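You operate a simulated robot arm through the tools that you are given. There is no shell and no other tool. Be economical: measure what you need, move in short steps, check, and stop when the job is done.

Carry out the task below with a simulated robot arm. There is one attempt and no reset: what you move stays moved.

## Task
Take the yellow filter element and put it on the orange sheet.

Only the result counts: the job must be done as asked and must still hold three seconds after the hand-in. Knocking over, shifting, dropping, spilling or breaking anything else fails it. Flat cloth is picked up by pressing the open fingertips on it (5 to 10 N) and closing them slowly along it; thin cloth reads only 2 to 8 mm in the jaws.

## Robot
A 6-joint arm with a two-finger parallel gripper, fixed in place. Base frame: the origin is at the foot of the arm, x ahead of it, y to its left, z up; the work surface is at about z = 0. Readings come in mm, degrees, newtons and seconds.
With the tool pointing down near the work surface it reaches from about 180 to 460 mm from the base axis. Its first joint turns from -70.0 to 70.0 degrees. Payload 1.9 kg.
The tool frame sits at the grasp point between the pads (the TCP): z along the fingers, y along the line on which they close. The tips reach 23 mm beyond it. The gripper opens to 94 mm. The fingers are 38 mm wide and 10 mm thick; the gripper's body (54 by 96 mm) begins 39 mm behind the TCP.
Orientation is that of the tool frame in the base frame, as [roll, pitch, yaw] about the fixed x, y, z axes, in that order (R = Rz(yaw) Ry(pitch) Rx(roll)). With the fingers straight down and closing along the base's y, the tool's x points along the base's -x, its y along +y and its z along -z.

## Interface
- The arm moves only by the tool arm_command. Its argument "moves" is a list of rows, each a list of 3 entries, a list of its own where there are three numbers: the shift along the tool's x, y, z in mm, then the turn, a rotation vector about the tool's x, y, z in degrees, then the opening, from 0 (shut) to 1 (fully open). In form: [[[dx, dy, dz], [rx, ry, rz], fingers], ...]. A call has 1 to 20 rows; each row is the pose to reach, as a shift and turn from the pose commanded when the call began, along the tool's axes at that moment. Rows are played at 5 a second. More than 50 mm and 8.6 degrees between two rows, or a gripper value outside its range, and nothing of the call is played. Where a pose cannot be reached the arm comes as near as it can. A force on the tool above 40 N (or 10 N above the force at the start of the call, whichever is more), or a blocked arm, ends the call early, and 0.2 s more pass. The fingers move at their own pace (about 108 mm/s each) and stop on an object; they squeeze with about 39 N. The grip force told is the motor's: it shows also when the fingers shut on nothing. Time passes only in rows, and 0.2 s behind the last, so rows that repeat a pose let the fingers close. It gives the time, the measured TCP pose, the force on the tool (base axes), the opening and the grip force at its end, in the units of the frame above (readings bear some noise), and new pictures: "show" is both (left out), scene, wrist or none.
- Cameras (640 x 400 px; columns grow to the right, rows downward): "scene" is fixed at [56.4, 322.2, 437.4]; the picture's right is [-0.79, -0.61, 0.00], its down [-0.26, 0.34, -0.90] and it looks along [0.55, -0.72, -0.43] (base axes); focal length 294 px, centre (320, 200). "wrist" rides on the gripper at [86, 16, -75] in the tool frame; the picture's right is [-0.18, 0.98, 0.00], its down [-0.58, -0.11, -0.81] and it looks along [-0.79, -0.15, 0.59] (tool axes); focal length 243 px, centre (320, 200).
- probe_pixels(camera, pixels): for up to 12 pixels [column, row] of the newest picture of that camera ("zoom" is the newest enlarged one), the place [x, y, z] in the base frame of the surface seen there, good to about 2 mm, but the place of the scene camera against the robot may be out by one fixed shift of up to 18 mm in any direction. No time passes.
- enlarge(camera, box): a new picture of the part [left, top, right, bottom] of that camera's present view, enlarged. No time passes.
- sign_off(): hands the job in; it is judged then, once.

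Go step by step. Measure first, check grasps and placings, and put right what went wrong. The budget is 60 turns and 170 pictures, counting those below and the enlarged ones. Unless the task says otherwise, let go and move clear before handing in, and close with one line.

The tools are called as name(argument=value, ...) on one line, values as JSON. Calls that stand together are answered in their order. arm_command: Moves the arm, as the interface text tells. Its arguments: {"type":"object","properties":{"moves":{"type":"array"},"show":{"type":"string","enum":["both","scene","wrist","none"]}},"required":["moves"]} The other tools are called the same way: probe_pixels (camera, pixels) gives the place of the surface under pixels of a picture; enlarge (camera, box) takes an enlarged picture of a part of a camera's view; sign_off () hands the job in.

At the start:

```text
time: 0.0
tool_pos: [344.0, -64.3, 302.1]
tcp_rot: [179.9, 0.1, 179.8]
ft_force: [0.8, 1.1, -0.6]
width: 93.9
gripper_force: 0.1
```

scene: 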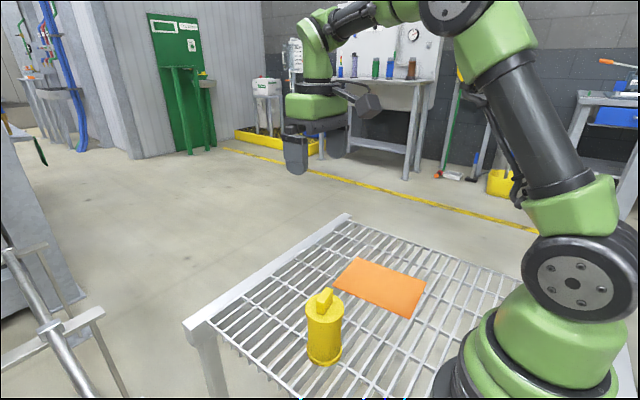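
wrist: 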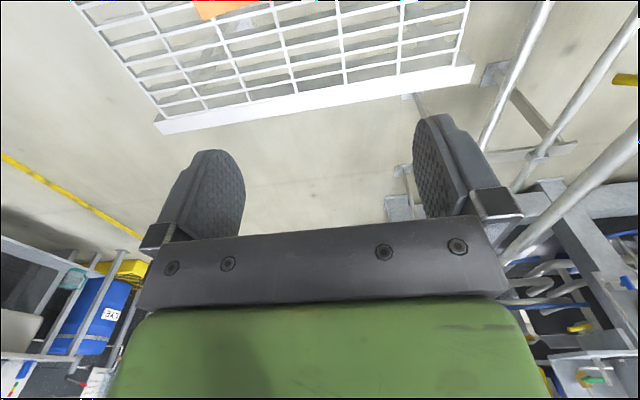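

The yellow element stands around scene pixel (324,330), and the orange sheet is near (380,287). I'll enlarge that area and probe it.

enlarge(camera="scene", box=[260, 230, 460, 380])

probe_pixels(camera="scene", pixels=[[324, 294], [318, 312], [333, 310], [324, 330], [308, 330], [341, 330], [323, 358], [355, 259], [425, 281], [408, 317], [334, 284], [380, 287]])

```text
2.67 times, centred on (360, 305) of scene
```

zoom: 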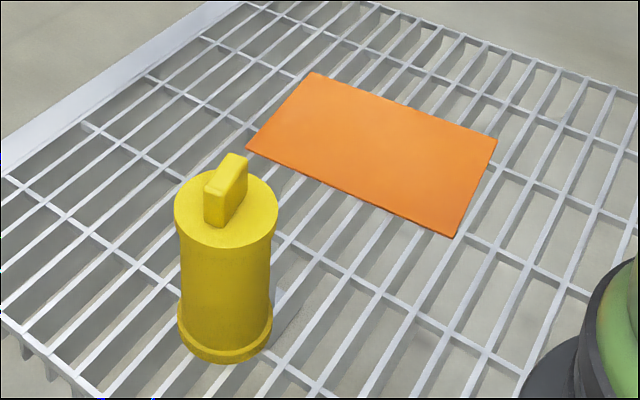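

```text
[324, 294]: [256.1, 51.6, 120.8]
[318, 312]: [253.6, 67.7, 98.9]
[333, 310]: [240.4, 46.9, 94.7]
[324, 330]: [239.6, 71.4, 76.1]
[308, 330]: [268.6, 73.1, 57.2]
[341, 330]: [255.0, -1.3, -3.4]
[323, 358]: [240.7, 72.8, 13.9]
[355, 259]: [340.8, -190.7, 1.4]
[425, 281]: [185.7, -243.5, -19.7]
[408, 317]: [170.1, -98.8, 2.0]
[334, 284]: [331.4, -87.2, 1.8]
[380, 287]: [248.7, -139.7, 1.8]
```

The element stands about 120 mm tall with a tab on top, near (245, 55). The scene camera may be shifted, so I'll move the wrist camera over it to check.

arm_command(moves=[[[23, 24, 12], [0, 0, 0], 1], [[46, 48, 24], [0, 0, 0], 1], [[69, 72, 36], [0, 0, 0], 1], [[92, 96, 48], [0, 0, 0], 1], [[114, 119, 60], [0, 0, 0], 1], [[114, 119, 60], [0, 0, 0], 1]])

```text
time: 1.4
tool_pos: [229.6, 53.1, 241.9]
tcp_rot: [179.8, 0.1, 179.9]
ft_force: [-0.2, 0.2, -0.4]
width: 94.2
gripper_force: 0.1
```

scene: 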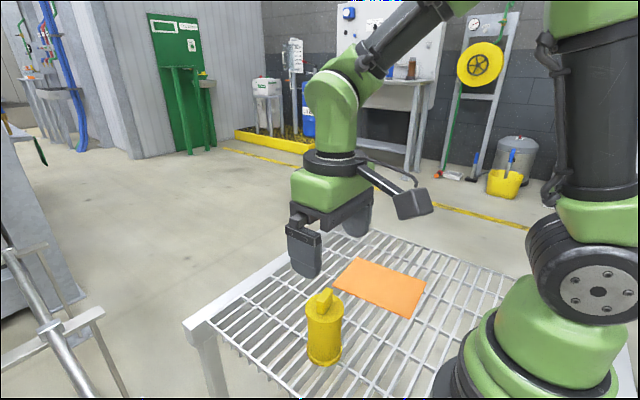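
wrist: 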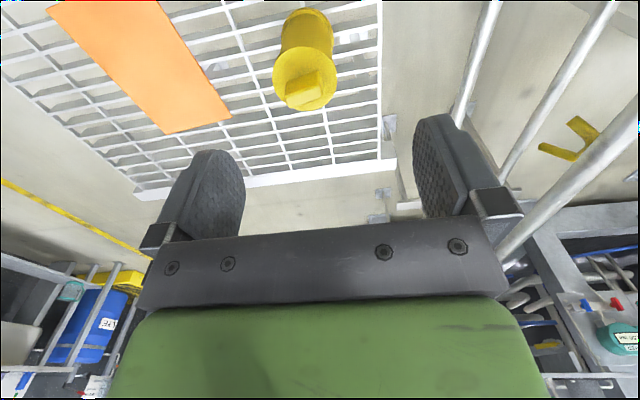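

The wrist view now shows the element (pixels 275-337, 10-112) and most of the sheet. I'll zoom in and probe both.

enlarge(camera="wrist", box=[240, 0, 400, 120])

probe_pixels(camera="wrist", pixels=[[275, 78], [337, 74], [304, 50], [303, 74], [305, 85], [307, 110], [303, 30], [281, 45], [168, 134], [230, 117], [158, 3], [49, 9]])

```text
3.33 times, centred on (320, 60) of wrist
```

zoom: 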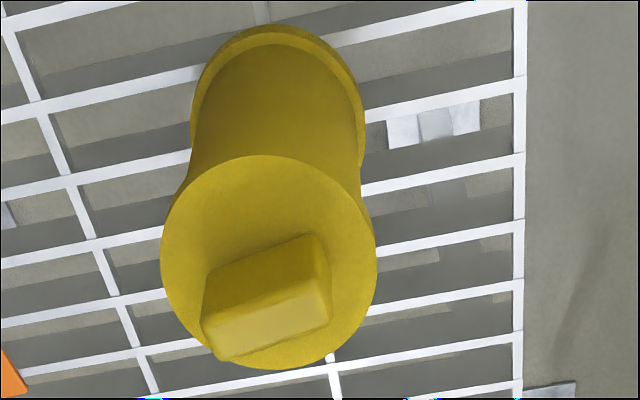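

```text
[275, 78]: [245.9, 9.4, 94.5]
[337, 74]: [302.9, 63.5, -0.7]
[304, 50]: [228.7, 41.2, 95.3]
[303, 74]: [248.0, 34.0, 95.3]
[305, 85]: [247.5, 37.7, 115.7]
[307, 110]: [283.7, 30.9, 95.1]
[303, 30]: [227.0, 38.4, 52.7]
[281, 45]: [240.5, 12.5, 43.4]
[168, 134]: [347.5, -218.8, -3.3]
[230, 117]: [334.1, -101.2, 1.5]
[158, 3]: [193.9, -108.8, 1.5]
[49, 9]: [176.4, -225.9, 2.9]
```

The wrist camera puts the top disc centre near (253, 36) and shows the scene camera is out by about 15 mm in y. I'll refine the disc rim and the sheet edges.

probe_pixels(camera="zoom", pixels=[[168, 262], [371, 262], [270, 162], [268, 364], [205, 190], [335, 190], [250, 320], [215, 270], [320, 240]])

probe_pixels(camera="wrist", pixels=[[50, 12], [60, 4], [110, 65], [168, 131], [175, 130], [227, 117], [190, 50], [155, 3], [140, 60], [90, 5]])

```text
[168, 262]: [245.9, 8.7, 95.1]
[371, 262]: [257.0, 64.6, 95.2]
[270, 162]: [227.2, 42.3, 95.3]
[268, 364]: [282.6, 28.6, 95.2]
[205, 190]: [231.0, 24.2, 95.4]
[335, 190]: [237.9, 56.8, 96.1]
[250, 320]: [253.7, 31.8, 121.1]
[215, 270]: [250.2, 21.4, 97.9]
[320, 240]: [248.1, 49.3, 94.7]
```

```text
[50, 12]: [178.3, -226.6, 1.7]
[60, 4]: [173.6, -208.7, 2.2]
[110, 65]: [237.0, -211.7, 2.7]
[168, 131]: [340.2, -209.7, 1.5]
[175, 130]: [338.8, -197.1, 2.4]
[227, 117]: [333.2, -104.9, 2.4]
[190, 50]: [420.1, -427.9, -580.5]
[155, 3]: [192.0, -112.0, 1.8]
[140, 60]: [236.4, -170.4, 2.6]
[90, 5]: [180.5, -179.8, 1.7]
```

The disc is centred at about (254, 36) with a 58 mm diameter at z 95, and the tab top is at z 121. The sheet centre is about (257, -163). I'll move over the element, lower to just above the flange and check.

arm_command(moves=[[[-12, -9, 0], [0, 0, 0], 1], [[-24.4, -17.1, 0], [0, 0, 0], 1], [[-24.4, -17.1, 30], [0, 0, 0], 1], [[-24.4, -17.1, 60], [0, 0, 0], 1], [[-24.4, -17.1, 90], [0, 0, 0], 1], [[-24.4, -17.1, 110], [0, 0, 0], 1], [[-24.4, -17.1, 110], [0, 0, 0], 1]])

```text
time: 3.0
tool_pos: [255.1, 38.7, 130.7]
tcp_rot: [179.8, 0.1, 179.7]
ft_force: [0.5, -0.2, 0.1]
width: 94.1
gripper_force: 0.1
```

scene: 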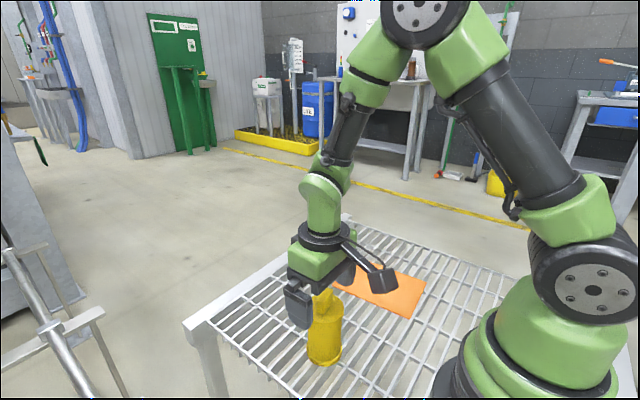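
wrist: 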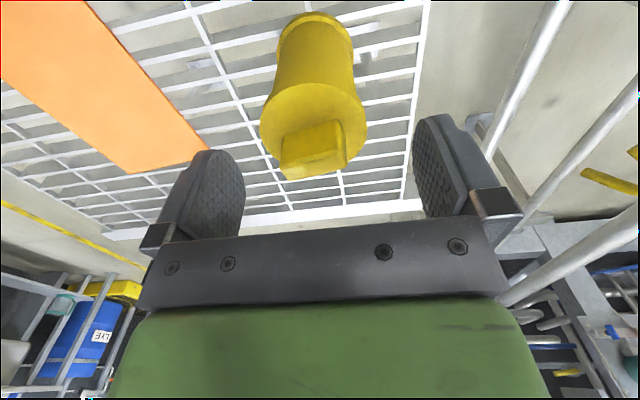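

The element lies between the fingers with room on both sides. I'll lower to z≈88 and close.

arm_command(moves=[[[0, -2, 15], [0, 0, 0], 1], [[0, -2, 30], [0, 0, 0], 1], [[0, -2, 42], [0, 0, 0], 1], [[0, -2, 42], [0, 0, 0], 1]])

```text
time: 4.0
tool_pos: [254.3, 37.4, 91.6]
tcp_rot: [179.9, 0.1, 179.8]
ft_force: [-0.2, 0.3, -0.5]
width: 94.0
gripper_force: 0.0
```

scene: 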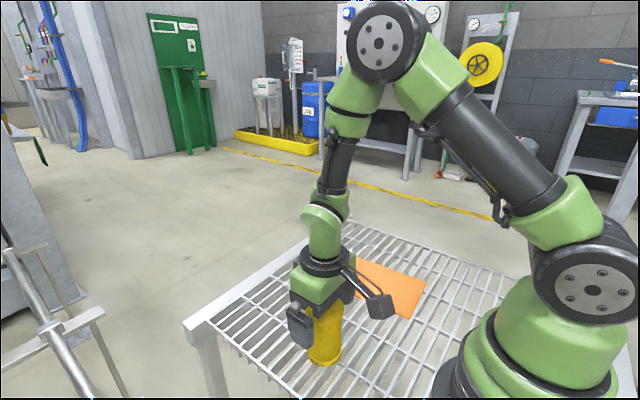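
wrist: 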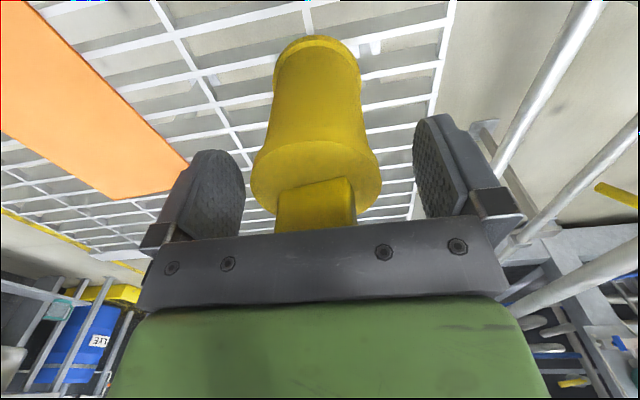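

Before closing, I'll check the centring by probing the disc rim and both finger pads.

probe_pixels(camera="wrist", pixels=[[255, 178], [378, 174], [243, 190], [416, 170], [315, 145], [313, 170], [240, 170], [425, 190]])

```text
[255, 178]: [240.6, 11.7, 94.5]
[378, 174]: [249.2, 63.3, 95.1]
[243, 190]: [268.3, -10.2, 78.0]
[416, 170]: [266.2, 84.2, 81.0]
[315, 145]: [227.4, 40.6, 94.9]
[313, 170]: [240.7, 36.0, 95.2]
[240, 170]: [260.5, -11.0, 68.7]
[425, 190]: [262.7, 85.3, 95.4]
```

The pads sit at y -10 and 84 with the disc at 8–65, so it is centred. I'll close in steps.

arm_command(moves=[[[0, 0, 2], [0, 0, 0], 0.85], [[0, 0, 2], [0, 0, 0], 0.75], [[0, 0, 2], [0, 0, 0], 0.68], [[0, 0, 2], [0, 0, 0], 0.64], [[0, 0, 2], [0, 0, 0], 0.6], [[0, 0, 2], [0, 0, 0], 0.5], [[0, 0, 2], [0, 0, 0], 0.3], [[0, 0, 2], [0, 0, 0], 0.3]])

```text
time: 5.8
tool_pos: [253.8, 36.6, 89.2]
tcp_rot: [180.0, 0.1, 179.9]
ft_force: [0.1, -0.3, 0.5]
width: 58.2
gripper_force: 39.1
```

scene: 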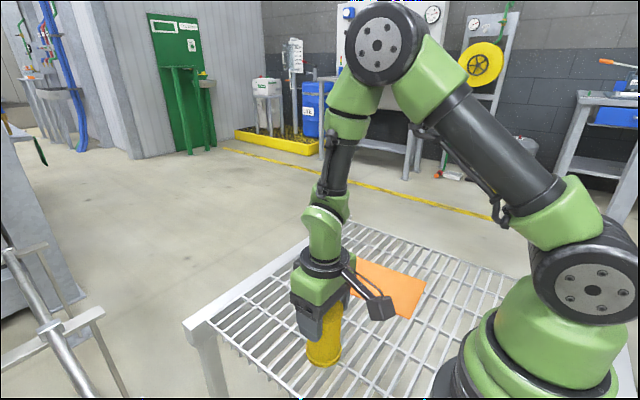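
wrist: 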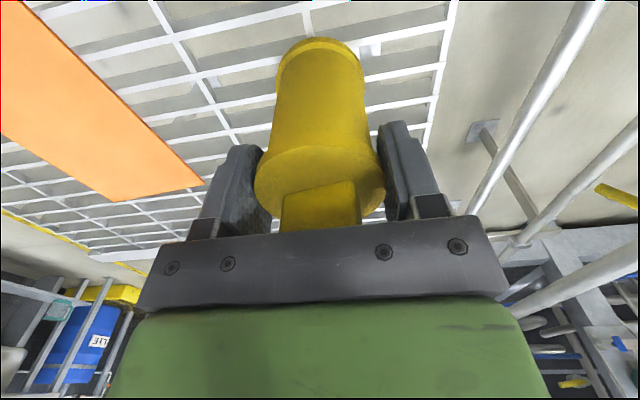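

The fingers hold the flange at 58 mm with 39 N. I'll lift straight up slowly by 50 mm.

arm_command(moves=[[[0, 0, -1], [0, 0, 0], 0.3], [[0, 0, -8], [0, 0, 0], 0.3], [[0, 0, -18], [0, 0, 0], 0.3], [[0, 0, -30], [0, 0, 0], 0.3], [[0, 0, -42], [0, 0, 0], 0.3], [[0, 0, -50], [0, 0, 0], 0.3], [[0, 0, -50], [0, 0, 0], 0.3]])

```text
time: 7.4
tool_pos: [255.7, 35.5, 139.3]
tcp_rot: [179.9, 0.0, 179.9]
ft_force: [-0.2, -0.3, -0.9]
width: 58.1
gripper_force: 38.9
```

scene: 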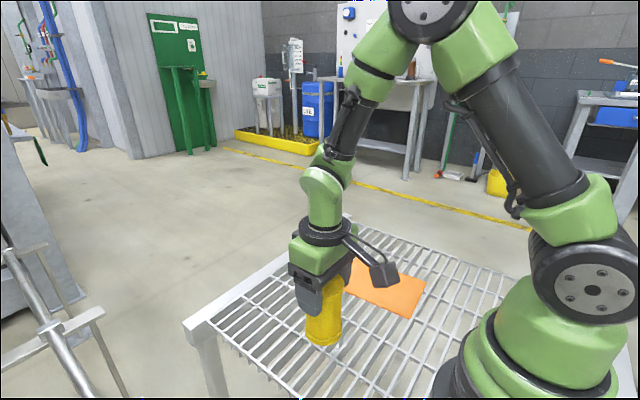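
wrist: 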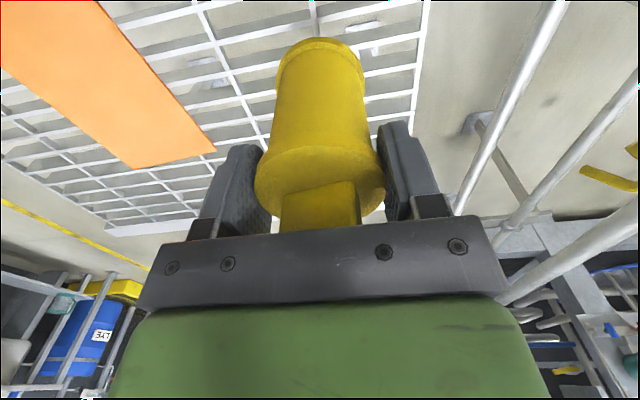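

The element has lifted cleanly and hangs straight, unchanged against the fingers in the wrist view. I'll carry it across to y≈-163.

arm_command(moves=[[[0, -10, 0], [0, 0, 0], 0.3], [[0, -30, 0], [0, 0, 0], 0.3], [[0, -55, 0], [0, 0, 0], 0.3], [[0, -80, 0], [0, 0, 0], 0.3], [[0, -105, 0], [0, 0, 0], 0.3], [[0, -130, 0], [0, 0, 0], 0.3], [[0, -155, 0], [0, 0, 0], 0.3], [[0, -178, 0], [0, 0, 0], 0.3], [[0, -192, 0], [0, 0, 0], 0.3], [[0, -198, 0], [0, 0, 0], 0.3], [[0, -198, 0], [0, 0, 0], 0.3]])

```text
time: 9.8
tool_pos: [255.8, -160.7, 138.0]
tcp_rot: [179.9, 0.1, 179.9]
ft_force: [0.6, 0.3, -1.5]
width: 58.0
gripper_force: 38.9
```

scene: 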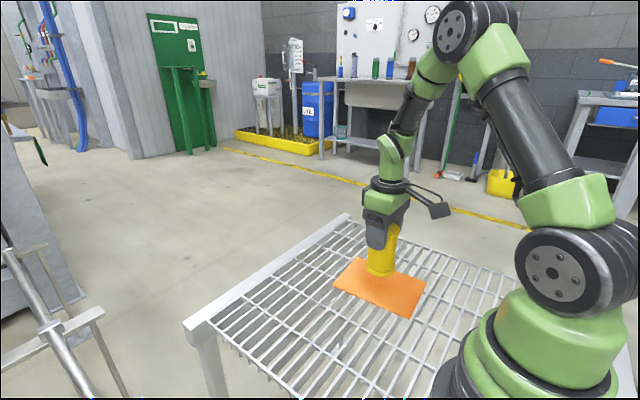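
wrist: 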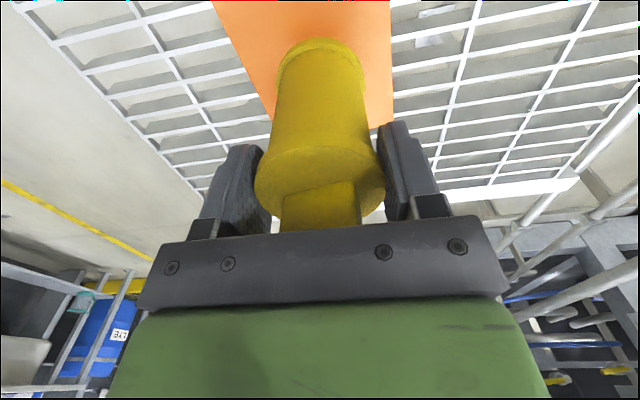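

The element hangs over the sheet centre, about 46 mm up. I'll lower it by 43 mm and look again.

arm_command(moves=[[[0, -1, 10], [0, 0, 0], 0.3], [[0, -1, 20], [0, 0, 0], 0.3], [[0, -1, 30], [0, 0, 0], 0.3], [[0, -1, 37], [0, 0, 0], 0.3], [[0, -1, 42], [0, 0, 0], 0.3], [[0, -1, 42], [0, 0, 0], 0.3]])

```text
time: 11.2
tool_pos: [252.8, -161.3, 97.7]
tcp_rot: [179.9, 0.1, 179.8]
ft_force: [0.5, 0.6, -1.5]
width: 58.2
gripper_force: 38.6
```

scene: 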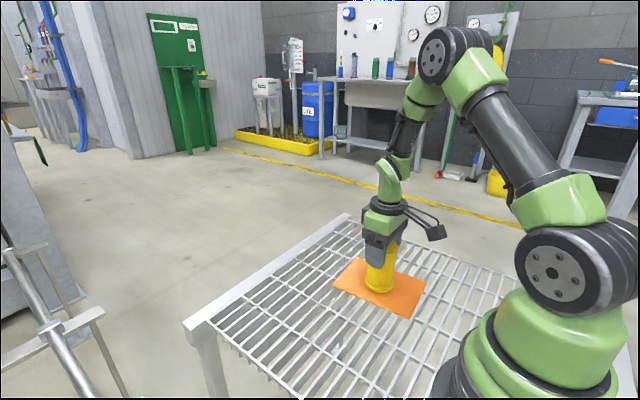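
wrist: 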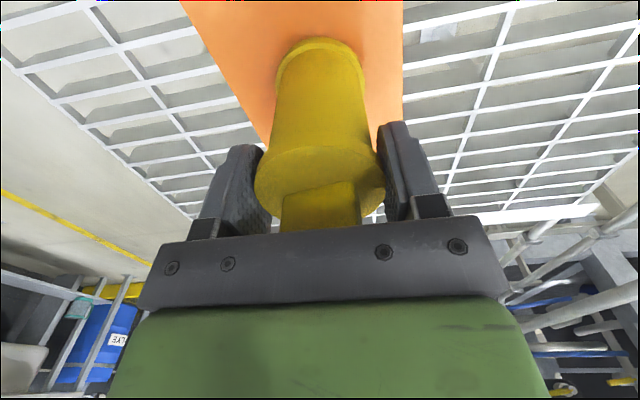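

The element is a few mm above the sheet and well inside its edges. I'll go down in small steps and watch for contact.

arm_command(moves=[[[0, 0, 1.5], [0, 0, 0], 0.3], [[0, 0, 3], [0, 0, 0], 0.3], [[0, 0, 4], [0, 0, 0], 0.3], [[0, 0, 4], [0, 0, 0], 0.3]], show="scene")

```text
time: 12.2
tool_pos: [254.4, -162.9, 92.0]
tcp_rot: [179.8, 0.1, -180.0]
ft_force: [-0.6, 1.0, 3.1]
width: 58.2
gripper_force: 39.1
```

scene: 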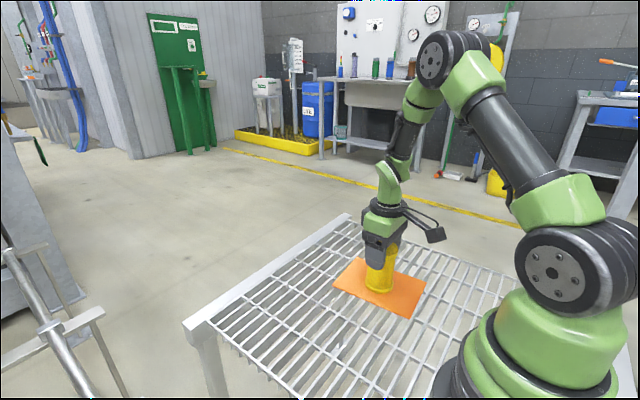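

The upward force has gone from -1.5 to +3.1 N, so the element rests on the sheet. I'll open the fingers slowly in place.

arm_command(moves=[[[0, 0, 0], [0, 0, 0], 0.6], [[0, 0, 0], [0, 0, 0], 0.64], [[0, 0, 0], [0, 0, 0], 0.68], [[0, 0, 0], [0, 0, 0], 0.75], [[0, 0, 0], [0, 0, 0], 0.85], [[0, 0, 0], [0, 0, 0], 1], [[0, 0, 0], [0, 0, 0], 1]])

```text
time: 13.8
tool_pos: [253.9, -162.7, 93.1]
tcp_rot: [180.0, 0.1, 179.9]
ft_force: [1.0, -0.4, -0.1]
width: 94.1
gripper_force: 0.0
```

scene: 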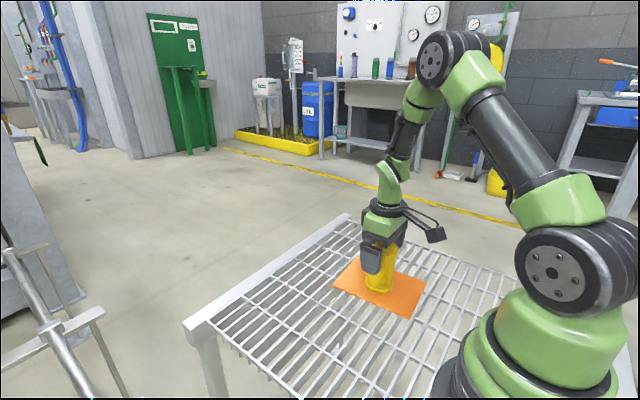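
wrist: 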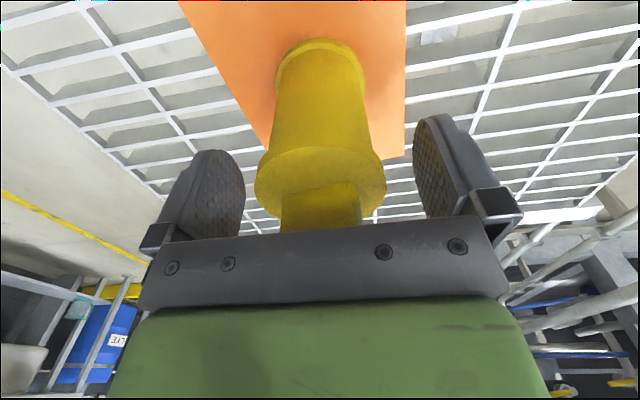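

The element is free and standing upright. I'll retreat straight up.

arm_command(moves=[[[0, 0, -10], [0, 0, 0], 1], [[0, 0, -30], [0, 0, 0], 1], [[0, 0, -60], [0, 0, 0], 1], [[0, 0, -90], [0, 0, 0], 1], [[0, 0, -120], [0, 0, 0], 1], [[0, 0, -150], [0, 0, 0], 1], [[0, 0, -150], [0, 0, 0], 1]])

```text
time: 15.4
tool_pos: [252.3, -162.3, 242.0]
tcp_rot: [179.8, 0.1, 179.9]
ft_force: [0.0, -0.1, -0.4]
width: 93.7
gripper_force: 0.1
```

scene: 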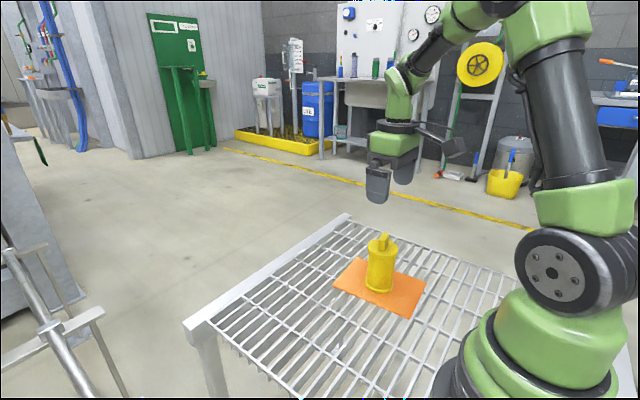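
wrist: 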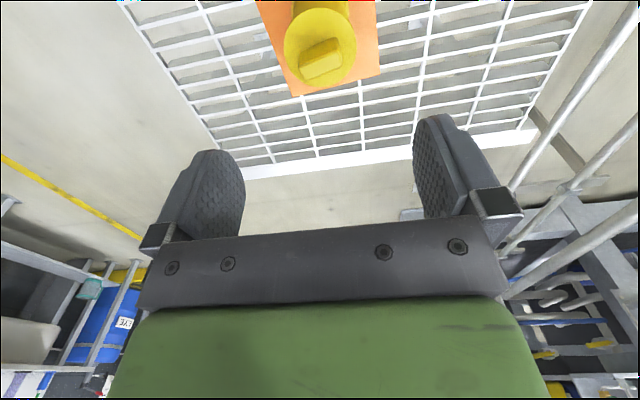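

The element stands upright inside the sheet (scene pixel 380,268), the sheet has not moved and the arm is clear, so I'll hand in.

sign_off()

```text
The job is handed in.
```

The yellow filter element is standing upright near the middle of the orange sheet; the gripper has let go and moved clear, and the job is handed in.
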